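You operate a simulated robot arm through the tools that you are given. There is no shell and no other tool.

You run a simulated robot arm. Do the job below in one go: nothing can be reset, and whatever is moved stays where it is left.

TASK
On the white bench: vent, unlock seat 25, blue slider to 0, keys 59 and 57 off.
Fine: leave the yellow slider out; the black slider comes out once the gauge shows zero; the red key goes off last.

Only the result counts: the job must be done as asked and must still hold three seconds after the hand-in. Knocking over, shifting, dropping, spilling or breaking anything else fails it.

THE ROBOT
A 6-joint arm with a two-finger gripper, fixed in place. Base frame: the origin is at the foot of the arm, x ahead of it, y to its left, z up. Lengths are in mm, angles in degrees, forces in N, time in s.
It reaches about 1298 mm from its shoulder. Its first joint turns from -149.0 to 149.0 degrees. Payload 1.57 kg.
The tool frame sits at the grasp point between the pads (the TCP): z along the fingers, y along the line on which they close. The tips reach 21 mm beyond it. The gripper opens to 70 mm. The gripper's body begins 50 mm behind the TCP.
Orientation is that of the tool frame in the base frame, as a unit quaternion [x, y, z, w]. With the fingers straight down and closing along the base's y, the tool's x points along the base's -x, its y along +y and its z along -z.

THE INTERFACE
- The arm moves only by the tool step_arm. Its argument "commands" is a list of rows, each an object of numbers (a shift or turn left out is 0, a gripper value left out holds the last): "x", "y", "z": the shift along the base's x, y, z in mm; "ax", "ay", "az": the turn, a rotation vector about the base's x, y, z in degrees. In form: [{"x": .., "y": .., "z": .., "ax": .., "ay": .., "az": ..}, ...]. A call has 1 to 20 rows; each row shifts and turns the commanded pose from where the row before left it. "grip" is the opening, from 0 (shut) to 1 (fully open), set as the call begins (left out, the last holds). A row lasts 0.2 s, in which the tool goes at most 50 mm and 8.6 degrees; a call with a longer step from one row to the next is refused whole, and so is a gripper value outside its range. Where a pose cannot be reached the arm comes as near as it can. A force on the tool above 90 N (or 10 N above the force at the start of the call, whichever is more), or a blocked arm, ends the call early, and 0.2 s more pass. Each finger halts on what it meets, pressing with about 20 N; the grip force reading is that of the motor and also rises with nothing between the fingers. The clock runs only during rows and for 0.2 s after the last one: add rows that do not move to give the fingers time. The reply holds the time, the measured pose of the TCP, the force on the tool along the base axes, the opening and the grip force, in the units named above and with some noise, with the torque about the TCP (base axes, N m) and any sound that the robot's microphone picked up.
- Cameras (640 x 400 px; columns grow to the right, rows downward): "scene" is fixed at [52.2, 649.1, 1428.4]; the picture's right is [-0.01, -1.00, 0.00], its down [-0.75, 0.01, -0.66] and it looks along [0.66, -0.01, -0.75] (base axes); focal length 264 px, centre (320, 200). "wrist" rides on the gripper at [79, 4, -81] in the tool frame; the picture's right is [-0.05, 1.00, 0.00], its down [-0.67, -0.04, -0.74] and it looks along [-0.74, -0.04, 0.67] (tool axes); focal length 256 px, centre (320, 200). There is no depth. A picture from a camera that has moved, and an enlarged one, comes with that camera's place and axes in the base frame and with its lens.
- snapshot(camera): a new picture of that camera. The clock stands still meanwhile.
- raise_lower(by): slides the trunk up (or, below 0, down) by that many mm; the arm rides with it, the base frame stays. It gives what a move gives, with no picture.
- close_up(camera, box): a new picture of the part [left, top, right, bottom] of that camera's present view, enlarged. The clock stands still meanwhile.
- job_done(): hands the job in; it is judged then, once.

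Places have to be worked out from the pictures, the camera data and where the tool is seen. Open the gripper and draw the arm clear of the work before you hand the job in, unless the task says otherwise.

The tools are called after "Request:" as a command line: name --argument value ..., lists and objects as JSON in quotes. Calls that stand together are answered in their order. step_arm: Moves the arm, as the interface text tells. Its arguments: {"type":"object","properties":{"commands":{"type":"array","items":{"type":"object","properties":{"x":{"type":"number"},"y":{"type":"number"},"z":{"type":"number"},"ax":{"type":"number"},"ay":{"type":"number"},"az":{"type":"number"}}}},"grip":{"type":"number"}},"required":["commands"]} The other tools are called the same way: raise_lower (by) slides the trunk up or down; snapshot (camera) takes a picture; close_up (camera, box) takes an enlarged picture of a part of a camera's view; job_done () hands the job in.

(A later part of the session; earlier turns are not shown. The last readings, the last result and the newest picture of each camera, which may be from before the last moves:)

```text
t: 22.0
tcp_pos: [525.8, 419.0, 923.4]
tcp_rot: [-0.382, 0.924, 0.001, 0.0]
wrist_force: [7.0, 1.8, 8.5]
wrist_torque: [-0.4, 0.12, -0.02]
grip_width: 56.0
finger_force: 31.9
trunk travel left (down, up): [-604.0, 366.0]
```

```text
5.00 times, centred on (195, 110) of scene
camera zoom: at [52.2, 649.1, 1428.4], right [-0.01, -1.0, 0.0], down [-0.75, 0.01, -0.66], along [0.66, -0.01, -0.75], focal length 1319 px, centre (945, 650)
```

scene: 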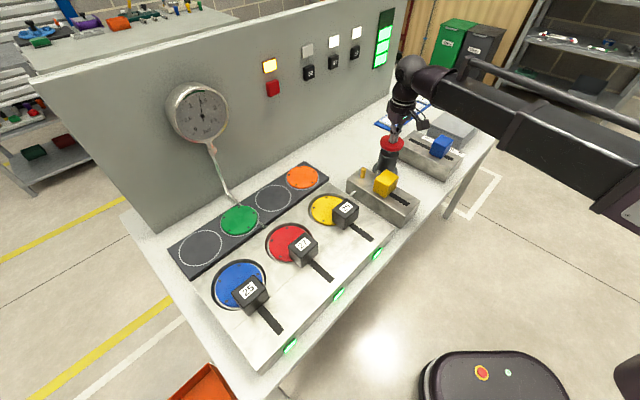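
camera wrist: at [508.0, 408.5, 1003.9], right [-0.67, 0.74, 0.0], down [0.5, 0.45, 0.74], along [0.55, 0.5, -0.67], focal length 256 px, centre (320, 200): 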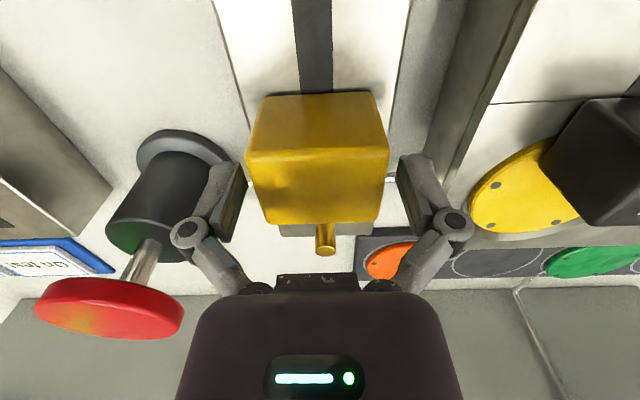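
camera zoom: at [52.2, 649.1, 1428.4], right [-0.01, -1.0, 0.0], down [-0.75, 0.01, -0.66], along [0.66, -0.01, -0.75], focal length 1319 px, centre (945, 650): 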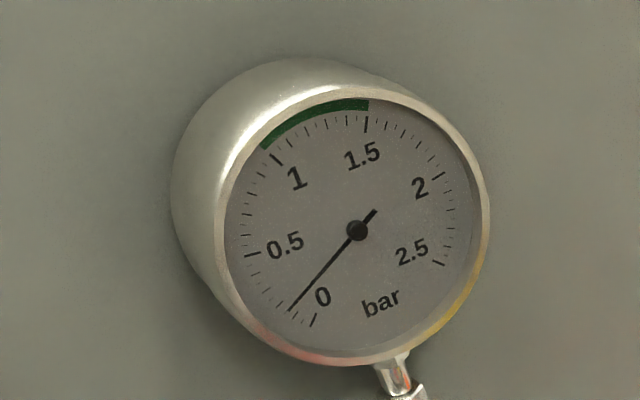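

The force is rising and travel is about 59 mm, so the slider is essentially at its stop. I'll nudge it 1.5 mm more, then release and rise.

Request:
step_arm --commands '[{"x": -1.1, "y": -1.1}, {}]'

Request:
step_arm --commands '[{}, {}, {}]' --grip 1

Request:
raise_lower --by 100

Request:
snapshot --camera "scene"

Request:
close_up --camera "scene" --box '[155, 70, 235, 150]'

Request:
snapshot --camera "wrist"

```text
t: 22.6
tcp_pos: [524.7, 417.8, 923.2]
tcp_rot: [-0.383, 0.924, 0.001, 0.001]
wrist_force: [14.6, 11.1, 13.7]
wrist_torque: [0.13, -0.14, 0.02]
grip_width: 55.8
finger_force: 31.8
trunk travel left (down, up): [-604.0, 366.0]
```

```text
t: 23.4
tcp_pos: [523.9, 417.1, 923.3]
tcp_rot: [-0.382, 0.924, 0.0, 0.0]
wrist_force: [0.4, 0.5, 0.4]
wrist_torque: [0.02, -0.01, -0.01]
grip_width: 70.0
finger_force: 0.0
trunk travel left (down, up): [-604.0, 366.0]
```

```text
t: 24.8
tcp_pos: [523.8, 418.4, 1022.7]
tcp_rot: [-0.383, 0.924, 0.0, 0.0]
wrist_force: [-0.1, -0.1, -0.1]
wrist_torque: [0.01, -0.03, 0.02]
grip_width: 70.1
finger_force: 0.1
trunk travel left (down, up): [-704.0, 266.0]
```

```text
taken
```

scene: 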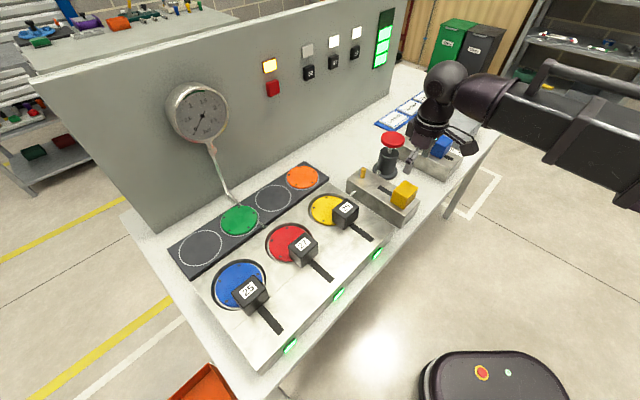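

```text
5.00 times, centred on (195, 110) of scene
camera zoom: at [52.2, 649.1, 1428.4], right [-0.01, -1.0, 0.0], down [-0.75, 0.01, -0.66], along [0.66, -0.01, -0.75], focal length 1319 px, centre (945, 650)
```

zoom: 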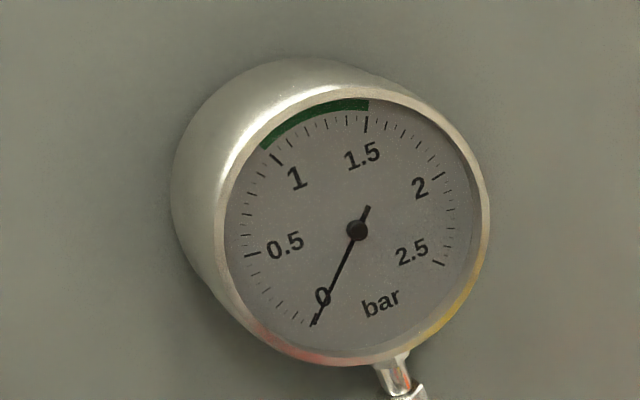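

```text
taken
camera wrist: at [464.2, 364.7, 1103.8], right [-0.67, 0.74, 0.0], down [0.5, 0.45, 0.74], along [0.55, 0.5, -0.67], focal length 256 px, centre (320, 200)
```

wrist: 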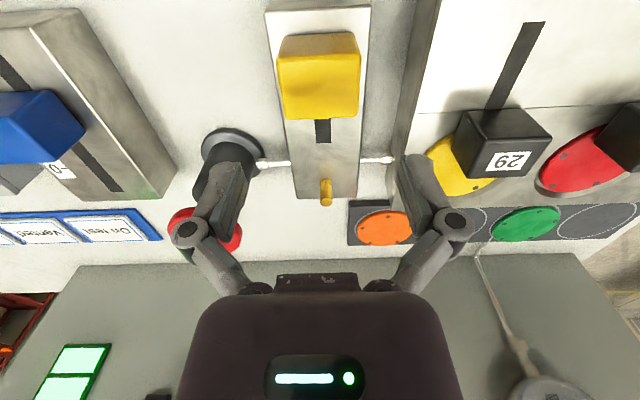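

The gauge is at zero and the yellow slider stays out. Next is seat 25's black slider, so I'll travel above it at about (252, 784).

Request:
step_arm --commands '[{"x": -22.6, "y": 30.5}, {"x": -22.6, "y": 30.5}, {"x": -22.6, "y": 30.5}, {"x": -22.6, "y": 30.5}, {"x": -22.6, "y": 30.5}, {"x": -22.6, "y": 30.5}, {"x": -22.6, "y": 30.5}, {"x": -22.6, "y": 30.5}, {"x": -22.6, "y": 30.5}, {"x": -22.6, "y": 30.5}, {"x": -22.6, "y": 30.5}, {"x": -22.6, "y": 30.5}]'

Request:
snapshot --camera "wrist"

Request:
snapshot --camera "scene"

```text
t: 27.4
tcp_pos: [252.5, 784.7, 1022.2]
tcp_rot: [-0.383, 0.924, -0.001, 0.0]
wrist_force: [-0.3, -0.6, 0.4]
wrist_torque: [0.02, -0.01, -0.01]
grip_width: 69.9
finger_force: 0.0
trunk travel left (down, up): [-704.0, 266.0]
```

```text
taken
camera wrist: at [193.9, 731.0, 1103.7], right [-0.67, 0.74, 0.0], down [0.5, 0.45, 0.74], along [0.55, 0.5, -0.67], focal length 256 px, centre (320, 200)
```

wrist: 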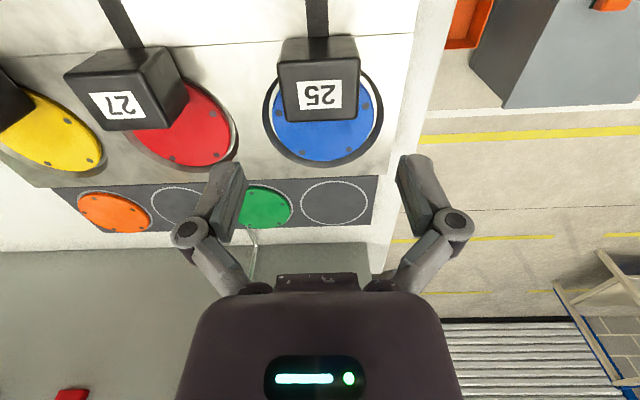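

```text
taken
```

scene: 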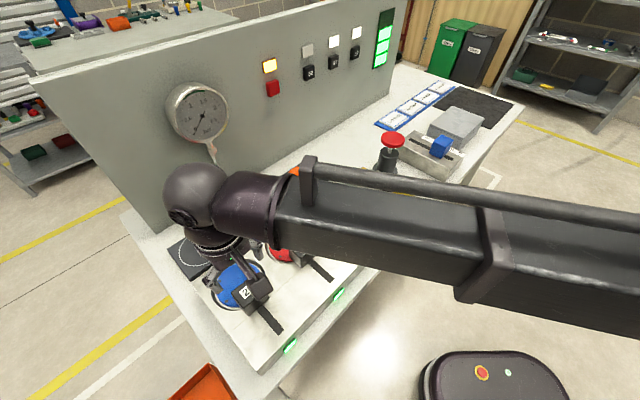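

Slider 25 is centred beneath the jaws. I'll lower in stages.

Request:
raise_lower --by -65

Request:
snapshot --camera "wrist"

Request:
snapshot --camera "scene"

```text
t: 28.4
tcp_pos: [252.6, 783.0, 957.4]
tcp_rot: [-0.383, 0.924, 0.0, 0.0]
wrist_force: [0.3, 0.5, -0.4]
wrist_torque: [0.02, -0.01, 0.03]
grip_width: 69.8
finger_force: 0.0
trunk travel left (down, up): [-639.0, 331.0]
```

```text
taken
camera wrist: at [194.2, 730.1, 1039.0], right [-0.67, 0.74, 0.0], down [0.5, 0.45, 0.74], along [0.55, 0.5, -0.67], focal length 256 px, centre (320, 200)
```

wrist: 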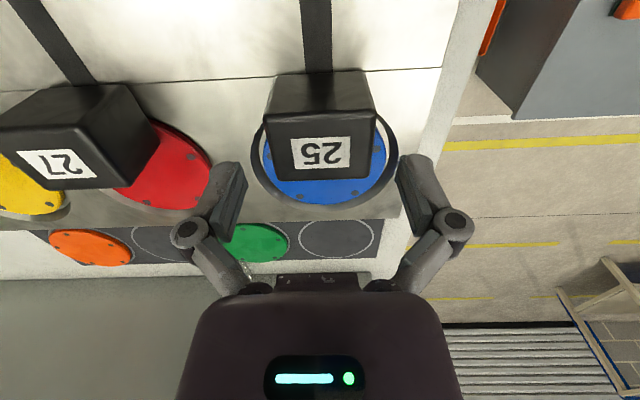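

```text
taken
```

scene: 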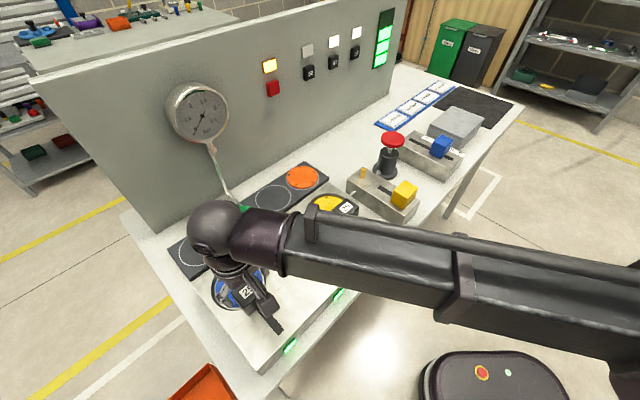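

Aligned the same way as it was for the yellow slider. I'll lower to TCP ≈ 924 and close.

Request:
raise_lower --by -20

Request:
raise_lower --by -12

Request:
snapshot --camera "wrist"

```text
t: 29.1
tcp_pos: [252.7, 783.2, 939.2]
tcp_rot: [-0.382, 0.924, 0.0, 0.0]
wrist_force: [-0.5, -0.4, -0.2]
wrist_torque: [-0.01, 0.01, 0.04]
grip_width: 69.9
finger_force: 0.0
trunk travel left (down, up): [-619.0, 351.0]
```

```text
t: 29.7
tcp_pos: [252.5, 783.2, 926.9]
tcp_rot: [-0.384, 0.923, -0.001, 0.0]
wrist_force: [0.6, -0.2, 0.0]
wrist_torque: [0.0, 0.0, -0.01]
grip_width: 70.0
finger_force: 0.0
trunk travel left (down, up): [-607.0, 363.0]
```

```text
taken
camera wrist: at [194.2, 730.1, 1006.9], right [-0.67, 0.74, 0.0], down [0.5, 0.45, 0.74], along [0.55, 0.5, -0.67], focal length 256 px, centre (320, 200)
```

wrist: 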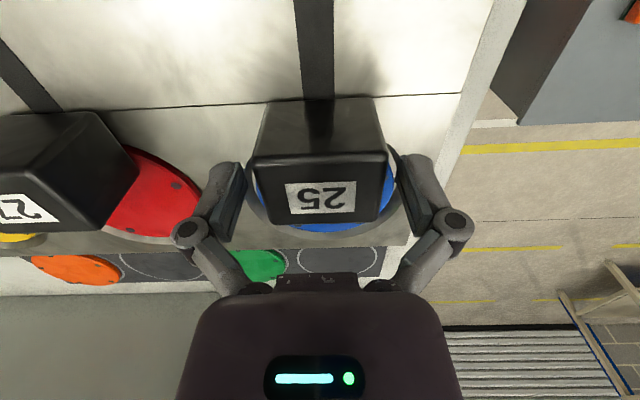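

The slider sits between the pads. I'll close on it and begin pulling outward.

Request:
step_arm --commands '[{}, {}, {}]' --grip 0

Request:
step_arm --commands '[{"x": -3.5, "y": -3.5}, {"x": -3.5, "y": -3.5}, {"x": -3.5, "y": -3.5}, {"x": -3.5, "y": -3.5}]'

Request:
snapshot --camera "wrist"

```text
t: 30.5
tcp_pos: [253.6, 781.7, 925.7]
tcp_rot: [-0.382, 0.924, 0.0, 0.0]
wrist_force: [-0.1, 4.8, 6.7]
wrist_torque: [0.11, 0.26, -0.02]
grip_width: 55.8
finger_force: 32.4
trunk travel left (down, up): [-607.0, 363.0]
```

```text
t: 31.5
tcp_pos: [238.4, 768.6, 926.4]
tcp_rot: [-0.383, 0.924, 0.0, 0.0]
wrist_force: [-3.7, 4.9, 6.9]
wrist_torque: [0.45, 0.1, -0.13]
grip_width: 55.9
finger_force: 32.2
trunk travel left (down, up): [-607.0, 363.0]
```

```text
taken
camera wrist: at [179.6, 715.9, 1007.1], right [-0.67, 0.74, 0.0], down [0.5, 0.45, 0.75], along [0.55, 0.5, -0.67], focal length 256 px, centre (320, 200)
```

wrist: 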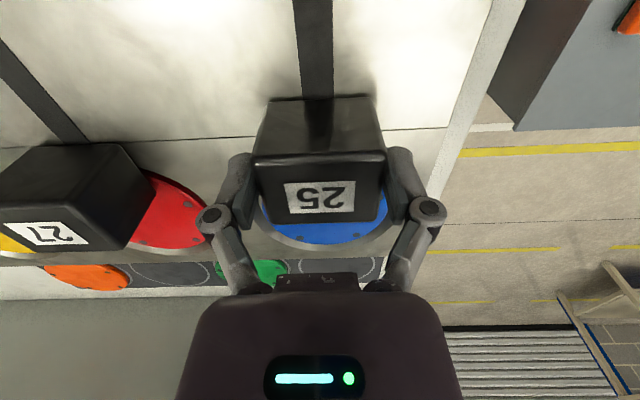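

It slides freely. I'll continue to the stop.

Request:
step_arm --commands '[{"x": -3.5, "y": -3.5}, {"x": -3.5, "y": -3.5}, {"x": -3.5, "y": -3.5}, {"x": -3.5, "y": -3.5}, {"x": -3.5, "y": -3.5}]'

Request:
step_arm --commands '[{"x": -2.1, "y": -2.1}, {"x": -2.1, "y": -2.1}, {"x": -2.1, "y": -2.1}]'

Request:
snapshot --camera "wrist"

Request:
snapshot --camera "scene"

```text
t: 32.7
tcp_pos: [221.8, 751.3, 927.0]
tcp_rot: [-0.383, 0.924, 0.0, 0.0]
wrist_force: [-4.1, 5.2, 7.6]
wrist_torque: [0.55, 0.1, 0.0]
grip_width: 56.1
finger_force: 32.5
trunk travel left (down, up): [-607.0, 363.0]
```

```text
t: 33.5
tcp_pos: [215.2, 745.0, 926.7]
tcp_rot: [-0.382, 0.924, 0.0, 0.0]
wrist_force: [-2.1, 4.4, 7.3]
wrist_torque: [0.52, 0.05, 0.24]
grip_width: 55.9
finger_force: 32.4
trunk travel left (down, up): [-607.0, 363.0]
```

```text
taken
camera wrist: at [155.9, 692.4, 1007.1], right [-0.67, 0.74, 0.0], down [0.5, 0.45, 0.75], along [0.55, 0.5, -0.67], focal length 256 px, centre (320, 200)
```

wrist: 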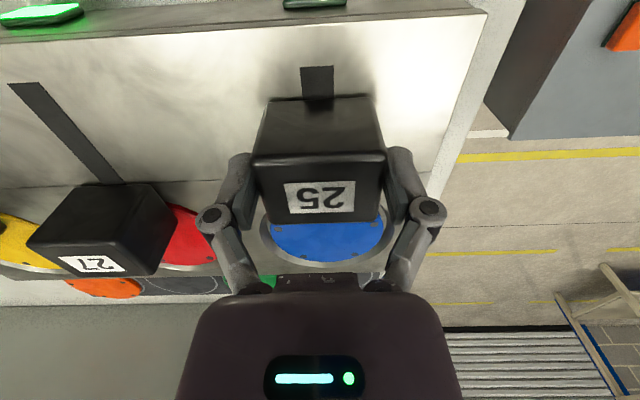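

```text
taken
```

scene: 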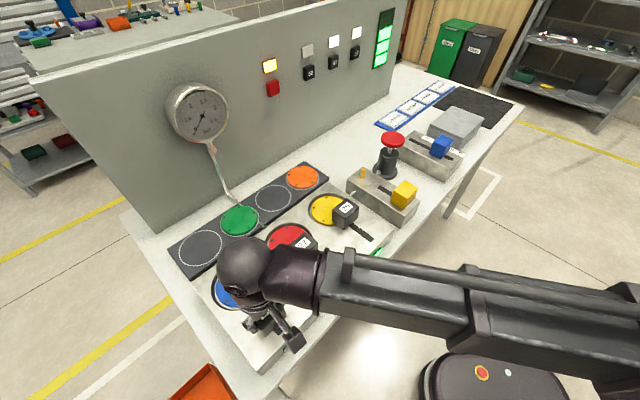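

The seat 25 lamp looks to have gone dark while 27's remains lit, so it is unlocking. I'll continue to the mechanical stop.

Request:
step_arm --commands '[{"x": -2.1, "y": -2.1}, {"x": -2.1, "y": -2.1}, {"x": -1.5, "y": -1.5}]'

Request:
step_arm --commands '[{"x": -1.4, "y": -1.4}, {}]'

Request:
snapshot --camera "wrist"

```text
t: 34.3
tcp_pos: [209.0, 739.9, 926.2]
tcp_rot: [-0.383, 0.924, 0.0, 0.001]
wrist_force: [-2.1, 4.5, 8.1]
wrist_torque: [0.25, -0.04, 0.19]
grip_width: 55.9
finger_force: 32.6
trunk travel left (down, up): [-607.0, 363.0]
```

```text
t: 34.9
tcp_pos: [207.8, 737.6, 926.1]
tcp_rot: [-0.382, 0.924, 0.001, 0.0]
wrist_force: [-0.9, 3.3, 8.2]
wrist_torque: [0.21, -0.11, 0.14]
grip_width: 56.0
finger_force: 32.1
trunk travel left (down, up): [-607.0, 363.0]
```

```text
taken
camera wrist: at [148.9, 685.3, 1007.1], right [-0.67, 0.74, 0.0], down [0.5, 0.45, 0.75], along [0.55, 0.5, -0.67], focal length 256 px, centre (320, 200)
```

wrist: 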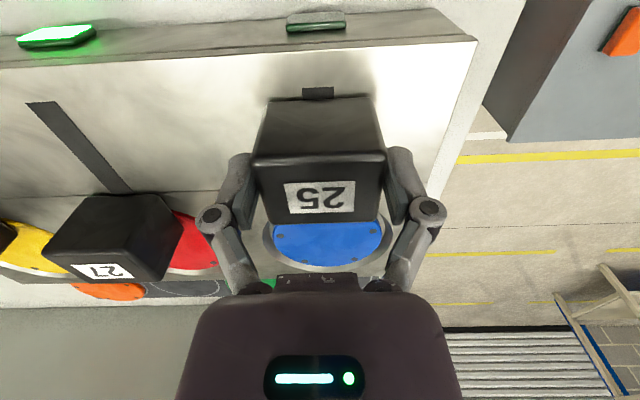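

The lamp is off, but a bit of slot is still visible, so I'll continue until resistance appears.

Request:
step_arm --commands '[{"x": -1.8, "y": -1.8}, {"x": -1.8, "y": -1.8}, {}]'

Request:
step_arm --commands '[{"x": -1.8, "y": -1.8}, {"x": -1.4, "y": -1.4}, {}]'

Request:
snapshot --camera "wrist"

```text
t: 35.7
tcp_pos: [205.8, 733.6, 925.8]
tcp_rot: [-0.382, 0.924, 0.0, 0.0]
wrist_force: [-0.9, 3.3, 7.5]
wrist_torque: [0.17, -0.14, 0.02]
grip_width: 55.6
finger_force: 32.3
trunk travel left (down, up): [-607.0, 363.0]
```

```text
t: 36.5
tcp_pos: [203.8, 732.6, 926.4]
tcp_rot: [-0.381, 0.924, 0.001, 0.001]
wrist_force: [13.1, 20.2, 12.7]
wrist_torque: [0.24, -0.15, -0.02]
grip_width: 55.8
finger_force: 32.1
trunk travel left (down, up): [-607.0, 363.0]
```

```text
taken
camera wrist: at [143.5, 679.9, 1006.1], right [-0.67, 0.74, 0.0], down [0.5, 0.44, 0.75], along [0.56, 0.5, -0.67], focal length 256 px, centre (320, 200)
```

wrist: 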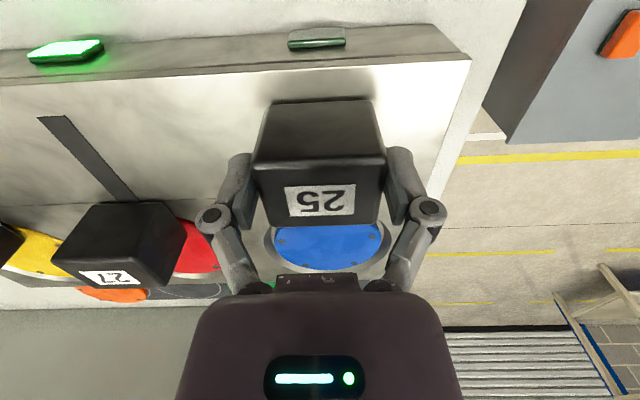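

It is at the stop. I'll release, rise, and head over to the blue slider.

Request:
step_arm --commands '[{}, {}, {}]' --grip 1

Request:
raise_lower --by 100

Request:
step_arm --commands '[{"x": 29, "y": -27.5}, {"x": 29, "y": -27.5}, {"x": 29, "y": -27.5}, {"x": 29, "y": -27.5}, {"x": 29, "y": -27.5}, {"x": 29, "y": -27.5}, {"x": 29, "y": -27.5}, {"x": 29, "y": -27.5}, {"x": 29, "y": -27.5}, {"x": 29, "y": -27.5}, {"x": 29, "y": -27.5}, {"x": 29, "y": -27.5}, {"x": 29, "y": -27.5}, {"x": 29, "y": -27.5}, {"x": 29, "y": -27.5}, {"x": 29, "y": -27.5}]'

Request:
snapshot --camera "scene"

Request:
snapshot --camera "wrist"

```text
t: 37.3
tcp_pos: [200.8, 730.9, 925.1]
tcp_rot: [-0.383, 0.924, 0.0, -0.001]
wrist_force: [-0.1, -0.6, 0.0]
wrist_torque: [0.0, -0.02, 0.0]
grip_width: 70.2
finger_force: 0.0
trunk travel left (down, up): [-607.0, 363.0]
```

```text
t: 38.6
tcp_pos: [200.3, 730.7, 1026.0]
tcp_rot: [-0.383, 0.924, -0.001, 0.0]
wrist_force: [0.4, -0.4, 0.5]
wrist_torque: [-0.02, 0.02, -0.01]
grip_width: 70.2
finger_force: 0.1
trunk travel left (down, up): [-707.0, 263.0]
```

```text
t: 42.0
tcp_pos: [668.6, 291.1, 1025.4]
tcp_rot: [-0.383, 0.924, 0.001, 0.001]
wrist_force: [1.1, -0.3, -0.5]
wrist_torque: [0.01, 0.0, 0.01]
grip_width: 70.2
finger_force: 0.0
trunk travel left (down, up): [-707.0, 263.0]
```

```text
taken
```

scene: 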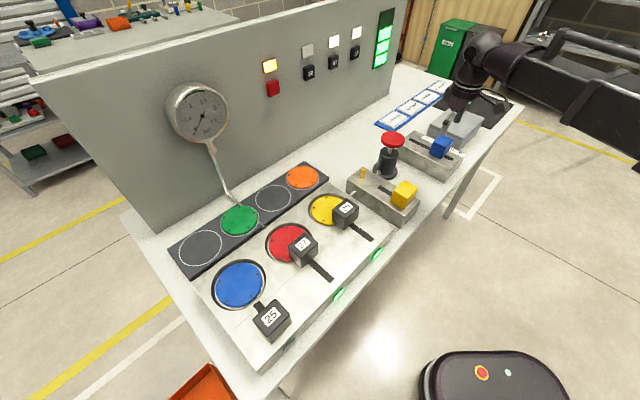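

```text
taken
camera wrist: at [608.3, 237.6, 1106.8], right [-0.67, 0.74, 0.0], down [0.5, 0.45, 0.74], along [0.55, 0.5, -0.67], focal length 256 px, centre (320, 200)
```

wrist: 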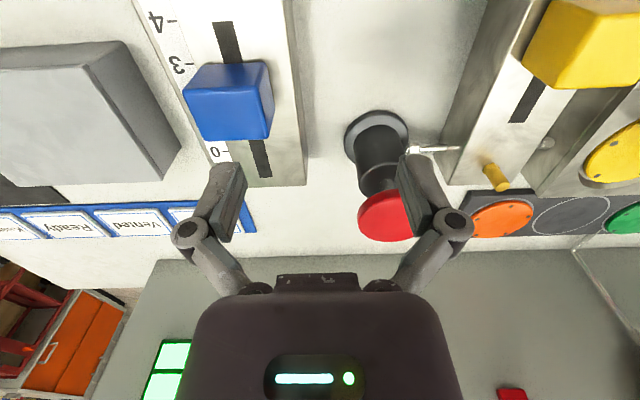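

Slider 25 is out with its lamp off. Now the blue slider: I'll zoom in on its scale to find where 0 lies relative to the slot and cube.

Request:
close_up --camera "wrist" --box '[130, 0, 330, 200]'

Request:
close_up --camera "scene" --box '[395, 120, 475, 185]'

Request:
close_up --camera "scene" --box '[200, 240, 320, 360]'

```text
2.00 times, centred on (230, 100) of wrist
camera zoom: at [608.3, 237.6, 1106.8], right [-0.67, 0.74, 0.0], down [0.5, 0.45, 0.74], along [0.55, 0.5, -0.67], focal length 512 px, centre (500, 400)
```

zoom: 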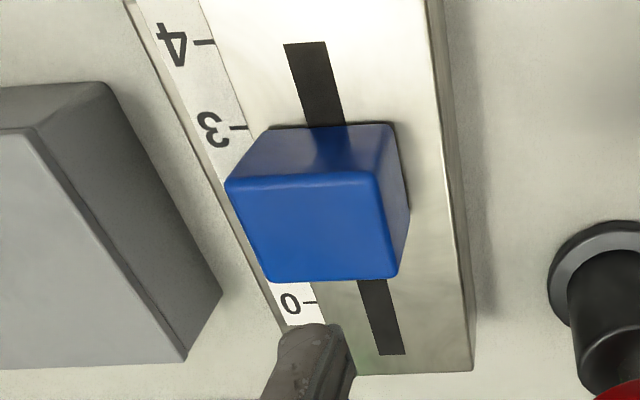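

```text
6.15 times, centred on (435, 152) of scene
camera zoom: at [52.2, 649.1, 1428.4], right [-0.01, -1.0, 0.0], down [-0.75, 0.01, -0.66], along [0.66, -0.01, -0.75], focal length 1623 px, centre (-388, 492)
```

zoom: 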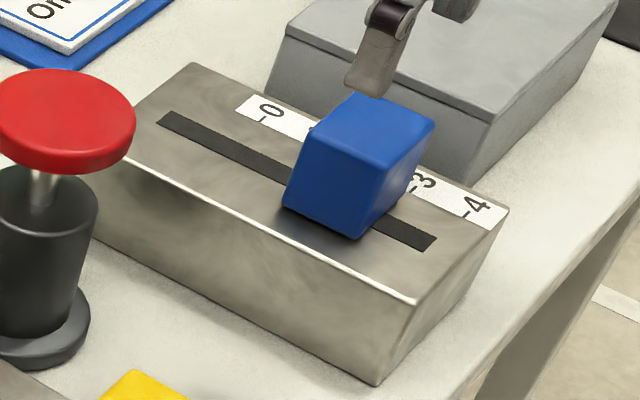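

```text
3.33 times, centred on (260, 300) of scene
camera zoom: at [52.2, 649.1, 1428.4], right [-0.01, -1.0, 0.0], down [-0.75, 0.01, -0.66], along [0.66, -0.01, -0.75], focal length 879 px, centre (520, -133)
```

zoom: 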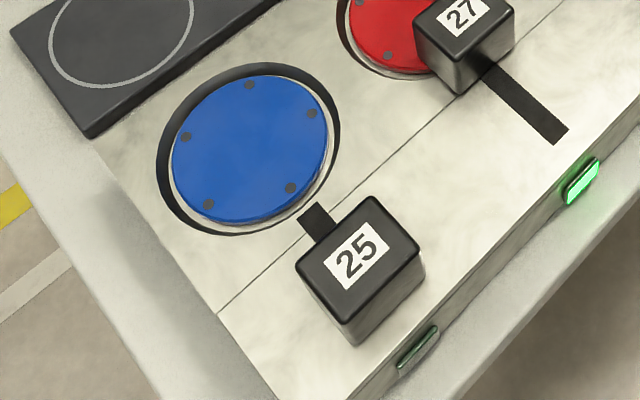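

The tick spacing is about 30 mm and the cube's front edge sits exactly at tick 3, so 0 coincides with the back stop, about 90 mm toward the wall. The cube's centre is at about (730, 254.5, top 932), so I'll position above it.

Request:
step_arm --commands '[{"x": 20.4, "y": -12.2}, {"x": 20.4, "y": -12.2}, {"x": 20.4, "y": -12.2}]'

Request:
raise_lower --by -68

Request:
snapshot --camera "wrist"

Request:
snapshot --camera "scene"

```text
t: 42.8
tcp_pos: [728.1, 254.4, 1024.9]
tcp_rot: [-0.383, 0.924, 0.0, 0.0]
wrist_force: [0.2, -0.1, 0.4]
wrist_torque: [0.03, 0.0, -0.01]
grip_width: 70.1
finger_force: 0.1
trunk travel left (down, up): [-707.0, 263.0]
```

```text
t: 43.9
tcp_pos: [727.7, 254.1, 957.3]
tcp_rot: [-0.382, 0.924, 0.0, 0.0]
wrist_force: [-0.1, 0.0, 0.2]
wrist_torque: [0.0, 0.02, -0.02]
grip_width: 69.9
finger_force: 0.1
trunk travel left (down, up): [-639.0, 331.0]
```

```text
taken
camera wrist: at [668.0, 201.5, 1039.0], right [-0.67, 0.74, 0.0], down [0.5, 0.45, 0.74], along [0.55, 0.5, -0.67], focal length 256 px, centre (320, 200)
```

wrist: 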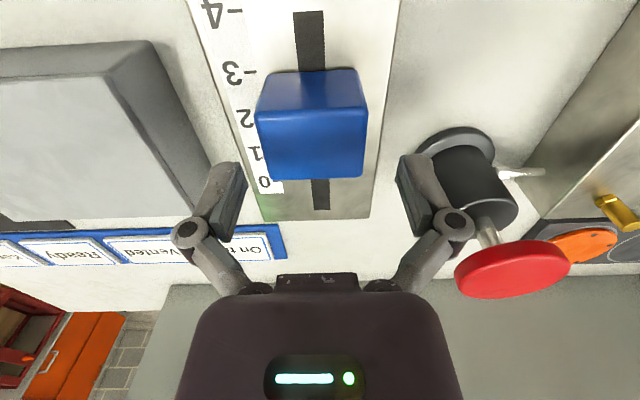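

```text
taken
```

scene: 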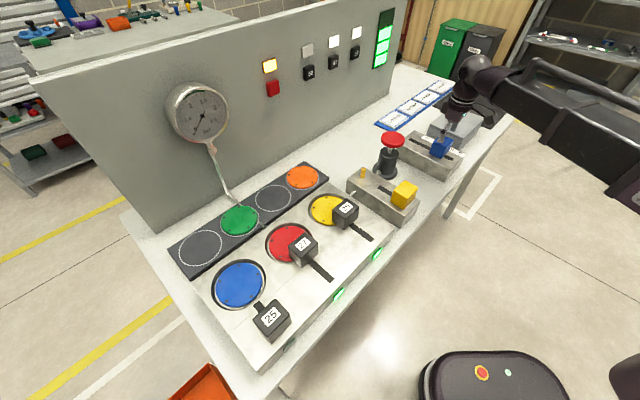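

Aligned within 3 mm. I'll correct laterally, lower, and grip.

Request:
step_arm --commands '[{"x": 2, "y": -2.2}]'

Request:
raise_lower --by -20

Request:
raise_lower --by -13

Request:
snapshot --camera "wrist"

```text
t: 44.3
tcp_pos: [729.0, 252.5, 958.3]
tcp_rot: [-0.383, 0.924, 0.001, 0.0]
wrist_force: [-0.5, -0.1, -0.4]
wrist_torque: [0.0, -0.01, -0.01]
grip_width: 70.2
finger_force: 0.1
trunk travel left (down, up): [-639.0, 331.0]
```

```text
t: 45.0
tcp_pos: [728.8, 252.8, 938.3]
tcp_rot: [-0.383, 0.924, 0.001, 0.0]
wrist_force: [-0.2, 0.1, -0.7]
wrist_torque: [0.0, 0.02, 0.0]
grip_width: 70.0
finger_force: 0.1
trunk travel left (down, up): [-619.0, 351.0]
```

```text
t: 45.6
tcp_pos: [729.2, 251.5, 925.7]
tcp_rot: [-0.383, 0.924, 0.0, -0.001]
wrist_force: [0.4, -0.2, 0.9]
wrist_torque: [0.0, -0.02, 0.01]
grip_width: 70.0
finger_force: 0.1
trunk travel left (down, up): [-606.0, 364.0]
```

```text
taken
camera wrist: at [669.9, 199.1, 1005.9], right [-0.67, 0.74, 0.0], down [0.5, 0.45, 0.74], along [0.55, 0.5, -0.67], focal length 256 px, centre (320, 200)
```

wrist: 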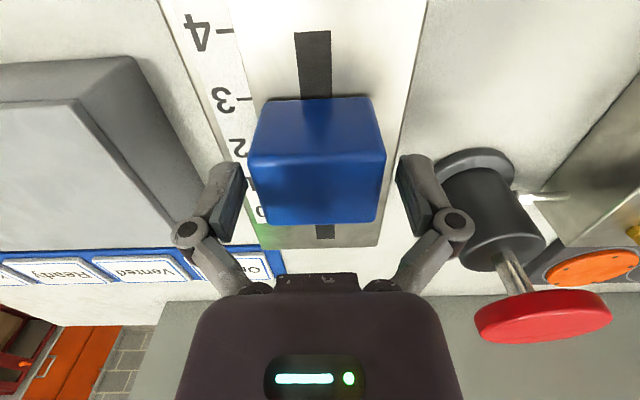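

Good fit. I'll close on the cube and push it toward the wall (0) in steps.

Request:
step_arm --commands '[{}, {}, {}]' --grip 0

Request:
step_arm --commands '[{"x": 3.5, "y": 3.5}, {"x": 3.5, "y": 3.5}, {"x": 3.5, "y": 3.5}, {"x": 3.5, "y": 3.5}, {"x": 3.5, "y": 3.5}, {"x": 3.5, "y": 3.5}, {"x": 3.5, "y": 3.5}, {"x": 3.5, "y": 3.5}]'

Request:
snapshot --camera "wrist"

```text
t: 46.4
tcp_pos: [729.0, 251.5, 923.8]
tcp_rot: [-0.384, 0.923, 0.0, 0.0]
wrist_force: [6.6, -4.7, 6.3]
wrist_torque: [-0.63, -0.4, 0.03]
grip_width: 55.8
finger_force: 31.8
trunk travel left (down, up): [-606.0, 364.0]
```

```text
t: 48.2
tcp_pos: [758.6, 279.7, 924.8]
tcp_rot: [-0.382, 0.924, 0.0, 0.0]
wrist_force: [9.1, -9.6, 6.9]
wrist_torque: [-0.53, 0.63, 0.22]
grip_width: 56.1
finger_force: 32.7
trunk travel left (down, up): [-606.0, 364.0]
```

```text
taken
camera wrist: at [698.7, 227.0, 1006.0], right [-0.67, 0.74, 0.0], down [0.5, 0.45, 0.75], along [0.55, 0.5, -0.67], focal length 256 px, centre (320, 200)
```

wrist: 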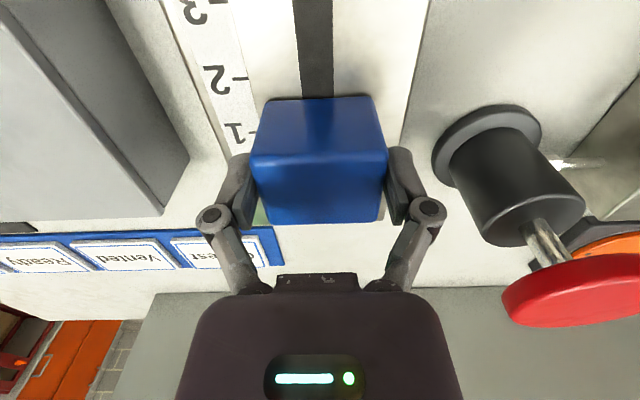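

It has moved 40 mm and now reads about 1.67. There's slight sideways load, so I'll ease 1 mm and continue.

Request:
step_arm --commands '[{"x": 4.2, "y": 2.8}, {"x": 3.5, "y": 3.5}, {"x": 3.5, "y": 3.5}, {"x": 3.5, "y": 3.5}, {"x": 3.5, "y": 3.5}, {"x": 3.5, "y": 3.5}, {"x": 3.5, "y": 3.5}, {"x": 3.5, "y": 3.5}]'

Request:
snapshot --camera "wrist"

```text
t: 50.0
tcp_pos: [785.0, 308.8, 924.3]
tcp_rot: [-0.383, 0.924, 0.002, -0.001]
wrist_force: [-4.3, 2.7, -0.7]
wrist_torque: [0.14, -0.27, -0.43]
grip_width: 56.1
finger_force: 32.2
trunk travel left (down, up): [-606.0, 364.0]
```

```text
taken
camera wrist: at [726.7, 254.6, 1006.0], right [-0.67, 0.74, 0.0], down [0.5, 0.45, 0.75], along [0.55, 0.5, -0.67], focal length 256 px, centre (320, 200)
```

wrist: 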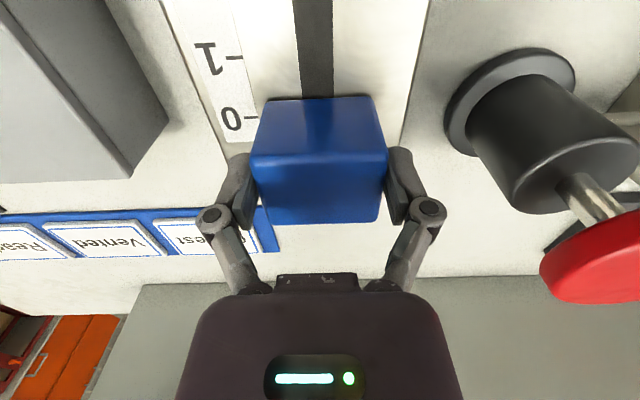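

The front edge is about 10 mm short of tick 0. I'll go on slowly until the stop.

Request:
step_arm --commands '[{"x": 2.1, "y": 2.1}, {"x": 2.1, "y": 2.1}, {"x": 1.4, "y": 1.4}]'

Request:
step_arm --commands '[{"x": 1.1, "y": 1.1}, {}]'

Request:
close_up --camera "wrist" --box '[160, 20, 420, 180]'

```text
t: 50.8
tcp_pos: [791.2, 312.1, 925.5]
tcp_rot: [-0.383, 0.924, 0.0, 0.0]
wrist_force: [-4.8, 0.9, -1.8]
wrist_torque: [0.81, 0.2, -0.08]
grip_width: 56.0
finger_force: 32.0
trunk travel left (down, up): [-606.0, 364.0]
```

```text
t: 51.4
tcp_pos: [791.8, 314.0, 924.7]
tcp_rot: [-0.383, 0.924, 0.0, 0.0]
wrist_force: [-5.1, 3.8, -1.4]
wrist_torque: [0.56, 0.3, 0.0]
grip_width: 55.8
finger_force: 31.9
trunk travel left (down, up): [-606.0, 364.0]
```

```text
2.46 times, centred on (290, 100) of wrist
camera zoom: at [732.9, 260.8, 1006.1], right [-0.67, 0.74, 0.0], down [0.5, 0.45, 0.74], along [0.55, 0.5, -0.67], focal length 630 px, centre (394, 446)
```

zoom: 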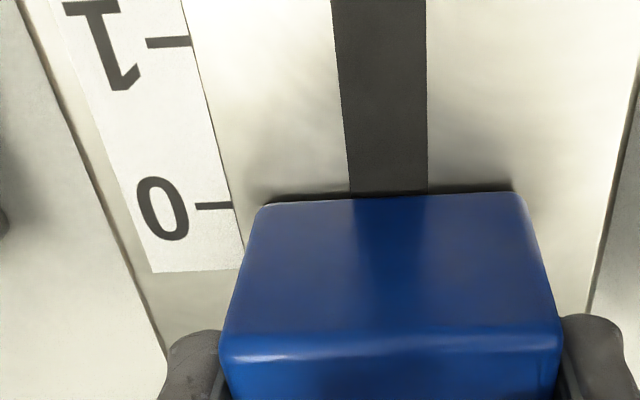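

The front edge is now level with tick 0. One gentle 1.5 mm nudge will confirm the stop.

Request:
step_arm --commands '[{"x": 1.1, "y": 1.1}, {}]'

Request:
step_arm --commands '[{"x": 1.1, "y": 1.1}, {}]'

Request:
close_up --camera "wrist" --box '[160, 20, 420, 180]'

```text
t: 52.0
tcp_pos: [792.8, 314.7, 925.0]
tcp_rot: [-0.382, 0.924, 0.0, 0.0]
wrist_force: [-5.3, 2.3, -2.0]
wrist_torque: [0.49, 0.47, 0.2]
grip_width: 55.7
finger_force: 32.1
trunk travel left (down, up): [-606.0, 364.0]
```

```text
t: 52.6
tcp_pos: [792.4, 315.3, 925.4]
tcp_rot: [-0.383, 0.924, -0.001, -0.001]
wrist_force: [-18.8, -5.7, -14.3]
wrist_torque: [0.32, -0.5, 0.15]
grip_width: 55.9
finger_force: 31.7
trunk travel left (down, up): [-606.0, 364.0]
```

```text
2.46 times, centred on (290, 100) of wrist
camera zoom: at [734.3, 262.4, 1006.2], right [-0.67, 0.74, 0.0], down [0.5, 0.45, 0.74], along [0.55, 0.5, -0.67], focal length 630 px, centre (394, 446)
```

zoom: 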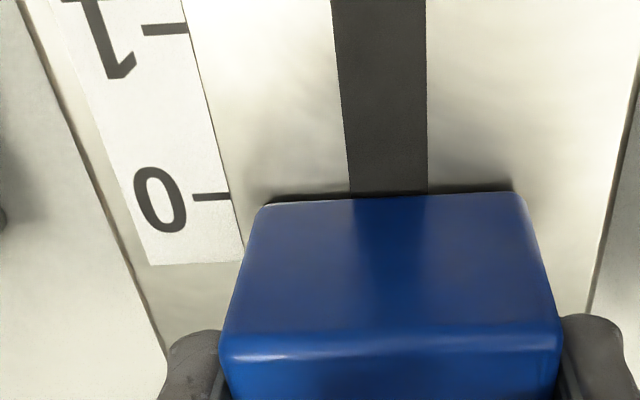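

The blue slider is against its stop at 0. I'll release, rise, and back off. From the triangulation the keys sit near z ≈ 1083: 59 ≈ (1026, 515), 57 ≈ (948, 593), red ≈ (771, 769).

Request:
step_arm --commands '[{}, {}, {}]' --grip 1

Request:
raise_lower --by 160

Request:
snapshot --camera "wrist"

Request:
close_up --camera "scene" --box '[340, 90, 500, 220]'

```text
t: 53.4
tcp_pos: [794.1, 316.1, 925.1]
tcp_rot: [-0.382, 0.924, 0.001, 0.0]
wrist_force: [-0.6, -0.2, -0.3]
wrist_torque: [0.0, -0.04, 0.02]
grip_width: 70.1
finger_force: 0.0
trunk travel left (down, up): [-606.0, 364.0]
```

```text
t: 55.2
tcp_pos: [796.0, 315.4, 1083.7]
tcp_rot: [-0.383, 0.924, 0.0, 0.001]
wrist_force: [-0.2, -1.1, 0.4]
wrist_torque: [0.02, -0.03, 0.06]
grip_width: 69.8
finger_force: 0.0
trunk travel left (down, up): [-766.0, 204.0]
```

```text
taken
camera wrist: at [735.9, 262.9, 1165.8], right [-0.67, 0.74, 0.0], down [0.5, 0.45, 0.74], along [0.55, 0.5, -0.67], focal length 256 px, centre (320, 200)
```

wrist: 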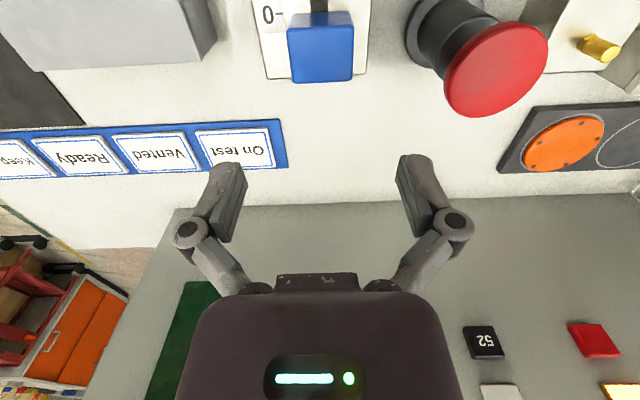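

```text
3.08 times, centred on (420, 155) of scene
camera zoom: at [52.2, 649.1, 1428.4], right [-0.01, -1.0, 0.0], down [-0.75, 0.01, -0.66], along [0.66, -0.01, -0.75], focal length 812 px, centre (12, 338)
```

zoom: 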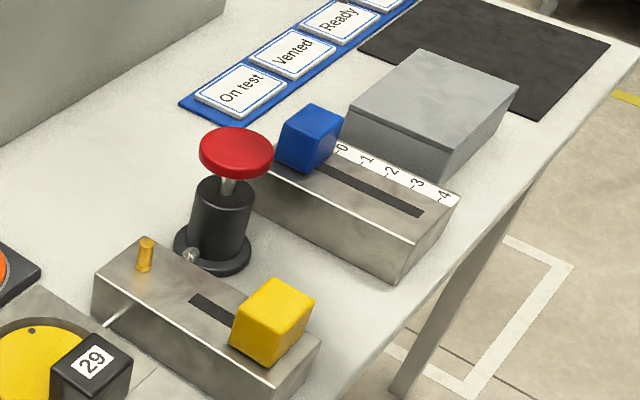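

Blue is at 0 and the bar display went dark. Next I'll pitch the tool toward horizontal to press the keys, shutting the fingers and backing off a bit, then testing a small pitch.

Request:
step_arm --commands '[{"x": -30, "y": -5}, {"x": -30, "y": -5}, {"ax": 5.6, "ay": -5.6}, {"ax": 5.6, "ay": -5.6}]' --grip 0

```text
t: 56.2
tcp_pos: [732.9, 304.6, 1092.3]
tcp_rot: [-0.378, 0.915, 0.053, 0.129]
wrist_force: [0.2, -0.5, 0.3]
wrist_torque: [-0.02, 0.01, 0.01]
grip_width: 0.0
finger_force: 19.8
out of reach, approached as far as the arm can: row 4
trunk travel left (down, up): [-766.0, 204.0]
```

The wrist pivot is about 222 mm behind the TCP and its height is set by the trunk. I'll continue pitching to about 78°, letting the TCP rise along its natural arc.

Request:
step_arm --commands '[{"ax": 5.65, "ay": -5.65, "z": 10.6}, {"ax": 5.65, "ay": -5.65, "z": 14.5}, {"ax": 5.65, "ay": -5.65, "z": 18.2}, {"ax": 5.65, "ay": -5.65, "z": 21.5}, {"ax": 5.65, "ay": -5.65, "z": 24.4}, {"ax": 5.65, "ay": -5.65, "z": 26.8}, {"ax": 5.65, "ay": -5.65, "z": 28.7}, {"ax": 4.24, "ay": -4.24, "z": 22.5}]'

Request:
snapshot --camera "scene"

Request:
snapshot --camera "wrist"

```text
t: 58.0
tcp_pos: [732.5, 305.1, 1230.8]
tcp_rot: [-0.297, 0.718, 0.24, 0.582]
wrist_force: [0.4, 0.5, -0.4]
wrist_torque: [0.0, 0.01, 0.03]
grip_width: 0.0
finger_force: 19.7
out of reach, approached as far as the arm can: row 2, 3, 4, 6, 7, 8
trunk travel left (down, up): [-766.0, 204.0]
```

```text
taken
```

scene: 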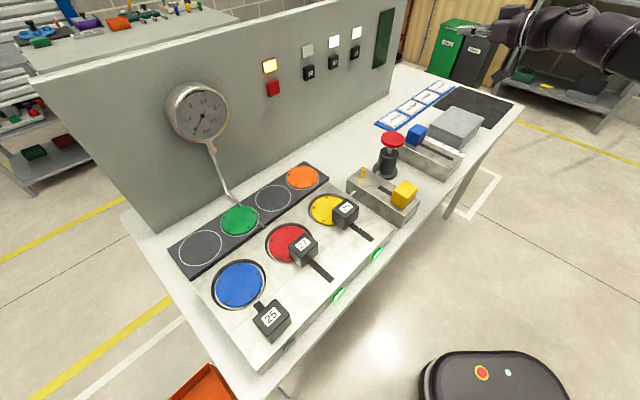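

```text
taken
camera wrist: at [663.4, 241.4, 1171.4], right [-0.7, 0.71, 0.05], down [-0.39, -0.44, 0.81], along [0.6, 0.54, 0.59], focal length 256 px, centre (320, 200)
```

wrist: 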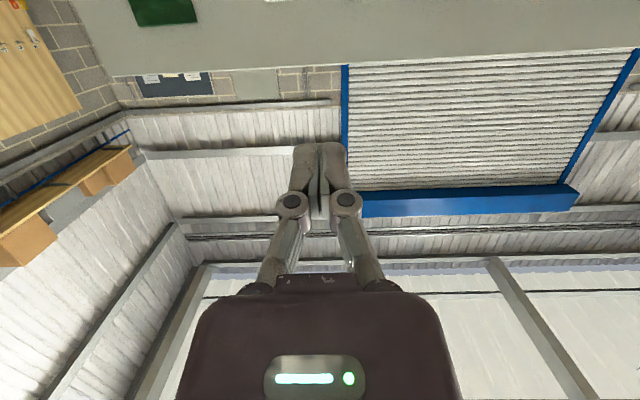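

The tool is now pitched 78° and facing the wall, with TCP z 1231. I'll lower the trunk to key height, then approach a standoff in front of key 59.

Request:
raise_lower --by -144

Request:
step_arm --commands '[{"x": 29, "y": 19}, {"x": 29, "y": 19}, {"x": 29, "y": 19}, {"x": 29, "y": 19}, {"x": 29, "y": 19}, {"x": 29, "y": 19}, {"x": 29, "y": 19}, {"x": 29, "y": 19}]'

Request:
snapshot --camera "scene"

Request:
snapshot --camera "wrist"

Request:
close_up --camera "scene" --box '[280, 0, 440, 100]'

```text
t: 59.7
tcp_pos: [733.4, 306.4, 1087.9]
tcp_rot: [-0.298, 0.718, 0.241, 0.581]
wrist_force: [0.3, -1.1, -0.2]
wrist_torque: [-0.01, -0.01, 0.01]
grip_width: 0.0
finger_force: 19.4
trunk travel left (down, up): [-622.0, 348.0]
```

```text
t: 61.5
tcp_pos: [967.6, 456.8, 1088.2]
tcp_rot: [-0.298, 0.719, 0.241, 0.581]
wrist_force: [-0.8, 0.1, -0.1]
wrist_torque: [0.0, 0.0, 0.01]
grip_width: 0.0
finger_force: 19.6
trunk travel left (down, up): [-622.0, 348.0]
```

```text
taken
```

scene: 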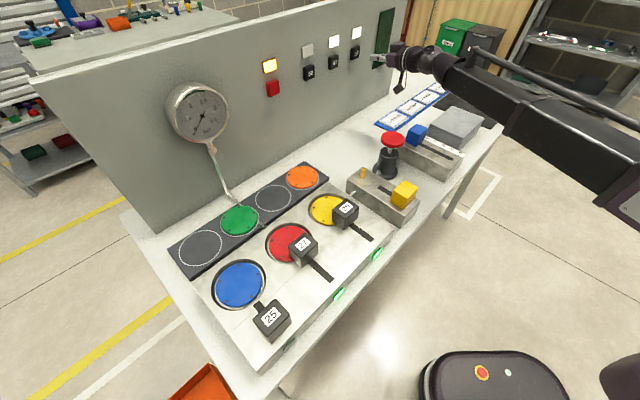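

```text
taken
camera wrist: at [896.8, 392.2, 1027.0], right [-0.7, 0.71, 0.05], down [-0.39, -0.44, 0.81], along [0.6, 0.54, 0.59], focal length 256 px, centre (320, 200)
```

wrist: 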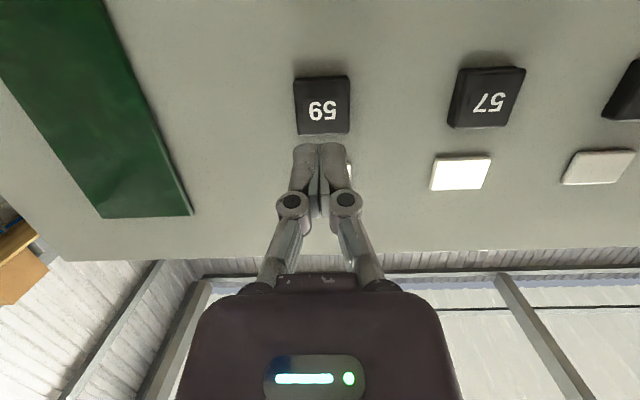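

```text
4.00 times, centred on (360, 50) of scene
camera zoom: at [52.2, 649.1, 1428.4], right [-0.01, -1.0, 0.0], down [-0.75, 0.01, -0.66], along [0.66, -0.01, -0.75], focal length 1055 px, centre (160, 800)
```

zoom: 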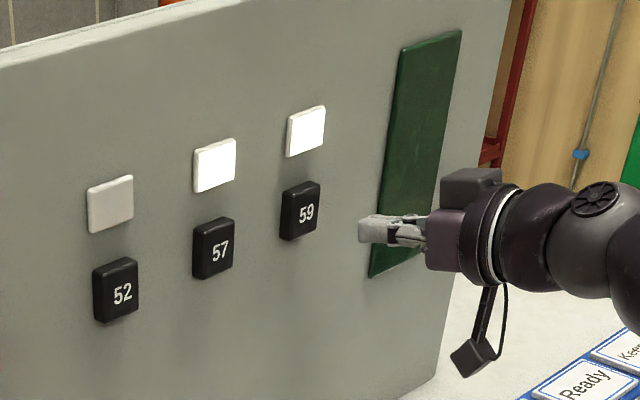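

Key 59 is dead ahead: tip at (982, 471, 1084), key at (1025.5, 515.5, ≈1080). I'll approach along the wall normal.

Request:
step_arm --commands '[{"x": 7, "y": 7}, {"x": 7, "y": 7}, {"x": 7, "y": 7}, {"x": 7, "y": 7}, {"x": 7, "y": 7}]'

Request:
step_arm --commands '[{"x": 2.1, "y": 2.1}, {"x": 2.1, "y": 2.1}]'

Request:
close_up --camera "scene" --box '[280, 0, 440, 100]'

```text
t: 62.7
tcp_pos: [1000.8, 492.7, 1088.2]
tcp_rot: [-0.298, 0.719, 0.24, 0.58]
wrist_force: [-0.7, 0.1, -0.5]
wrist_torque: [-0.03, 0.01, 0.06]
grip_width: 0.0
finger_force: 19.7
trunk travel left (down, up): [-622.0, 348.0]
```

```text
t: 63.3
tcp_pos: [1006.1, 496.8, 1088.3]
tcp_rot: [-0.297, 0.719, 0.24, 0.58]
wrist_force: [-0.5, -0.1, 0.0]
wrist_torque: [0.01, -0.01, 0.0]
grip_width: 0.0
finger_force: 20.0
trunk travel left (down, up): [-622.0, 348.0]
```

```text
4.00 times, centred on (360, 50) of scene
camera zoom: at [52.2, 649.1, 1428.4], right [-0.01, -1.0, 0.0], down [-0.75, 0.01, -0.66], along [0.66, -0.01, -0.75], focal length 1055 px, centre (160, 800)
```

zoom: 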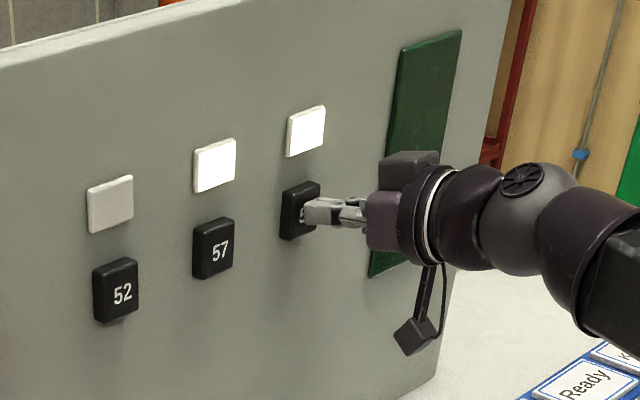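

The tip is right at the face of key 59. I'll press in millimetre steps and watch the force and lamp.

Request:
step_arm --commands '[{"x": 1.4, "y": 1.4}, {"x": 1.4, "y": 1.4}]'

Request:
step_arm --commands '[{"x": 1.4, "y": 1.4}, {"x": 1.4, "y": 1.4}]'

Request:
close_up --camera "scene" --box '[280, 0, 440, 100]'

```text
t: 63.9
tcp_pos: [1006.8, 500.7, 1088.5]
tcp_rot: [-0.297, 0.719, 0.241, 0.581]
wrist_force: [-1.4, 0.1, 0.0]
wrist_torque: [0.01, 0.05, 0.01]
grip_width: 6.1
finger_force: 28.6
trunk travel left (down, up): [-622.0, 348.0]
```

```text
t: 64.5
tcp_pos: [1011.0, 502.3, 1088.2]
tcp_rot: [-0.298, 0.719, 0.241, 0.58]
wrist_force: [-2.7, -2.1, -1.5]
wrist_torque: [-0.03, 0.03, 0.03]
grip_width: 6.1
finger_force: 28.9
trunk travel left (down, up): [-622.0, 348.0]
heard: click
```

```text
4.00 times, centred on (360, 50) of scene
camera zoom: at [52.2, 649.1, 1428.4], right [-0.01, -1.0, 0.0], down [-0.75, 0.01, -0.66], along [0.66, -0.01, -0.75], focal length 1055 px, centre (160, 800)
```

zoom: 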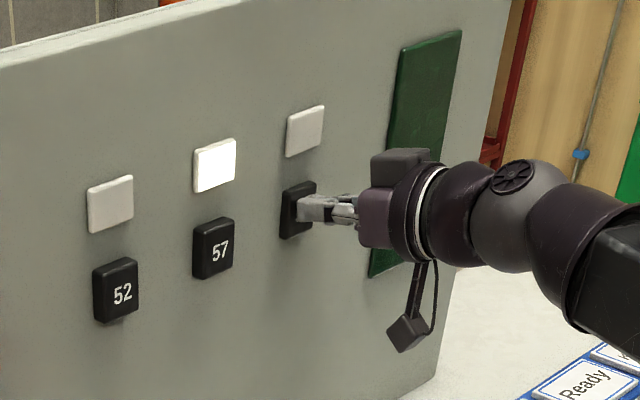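

Click, and lamp 59 is off. I'll back straight off 45 mm and shift 110 mm left to key 57.

Request:
step_arm --commands '[{"x": -3, "y": -3}, {"x": -7, "y": -7}, {"x": -11, "y": -11}, {"x": -11, "y": -11}, {"x": -19.5, "y": 19.5}, {"x": -19.5, "y": 19.5}, {"x": -19.5, "y": 19.5}, {"x": -19.5, "y": 19.5}]'

Request:
snapshot --camera "wrist"

Request:
close_up --camera "scene" --box '[240, 0, 440, 120]'

```text
t: 66.3
tcp_pos: [901.6, 548.6, 1086.9]
tcp_rot: [-0.298, 0.719, 0.241, 0.58]
wrist_force: [0.5, 0.1, 0.6]
wrist_torque: [0.03, -0.02, 0.0]
grip_width: 0.1
finger_force: 28.9
trunk travel left (down, up): [-622.0, 348.0]
```

```text
taken
camera wrist: at [830.4, 482.9, 1027.3], right [-0.7, 0.71, 0.05], down [-0.39, -0.44, 0.81], along [0.6, 0.54, 0.59], focal length 256 px, centre (320, 200)
```

wrist: 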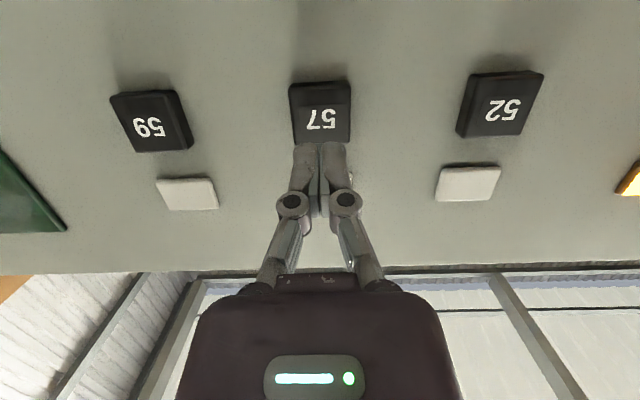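

```text
3.20 times, centred on (340, 60) of scene
camera zoom: at [52.2, 649.1, 1428.4], right [-0.01, -1.0, 0.0], down [-0.75, 0.01, -0.66], along [0.66, -0.01, -0.75], focal length 844 px, centre (256, 648)
```

zoom: 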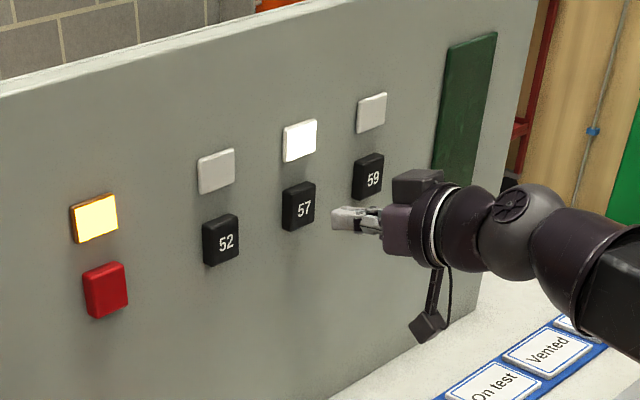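

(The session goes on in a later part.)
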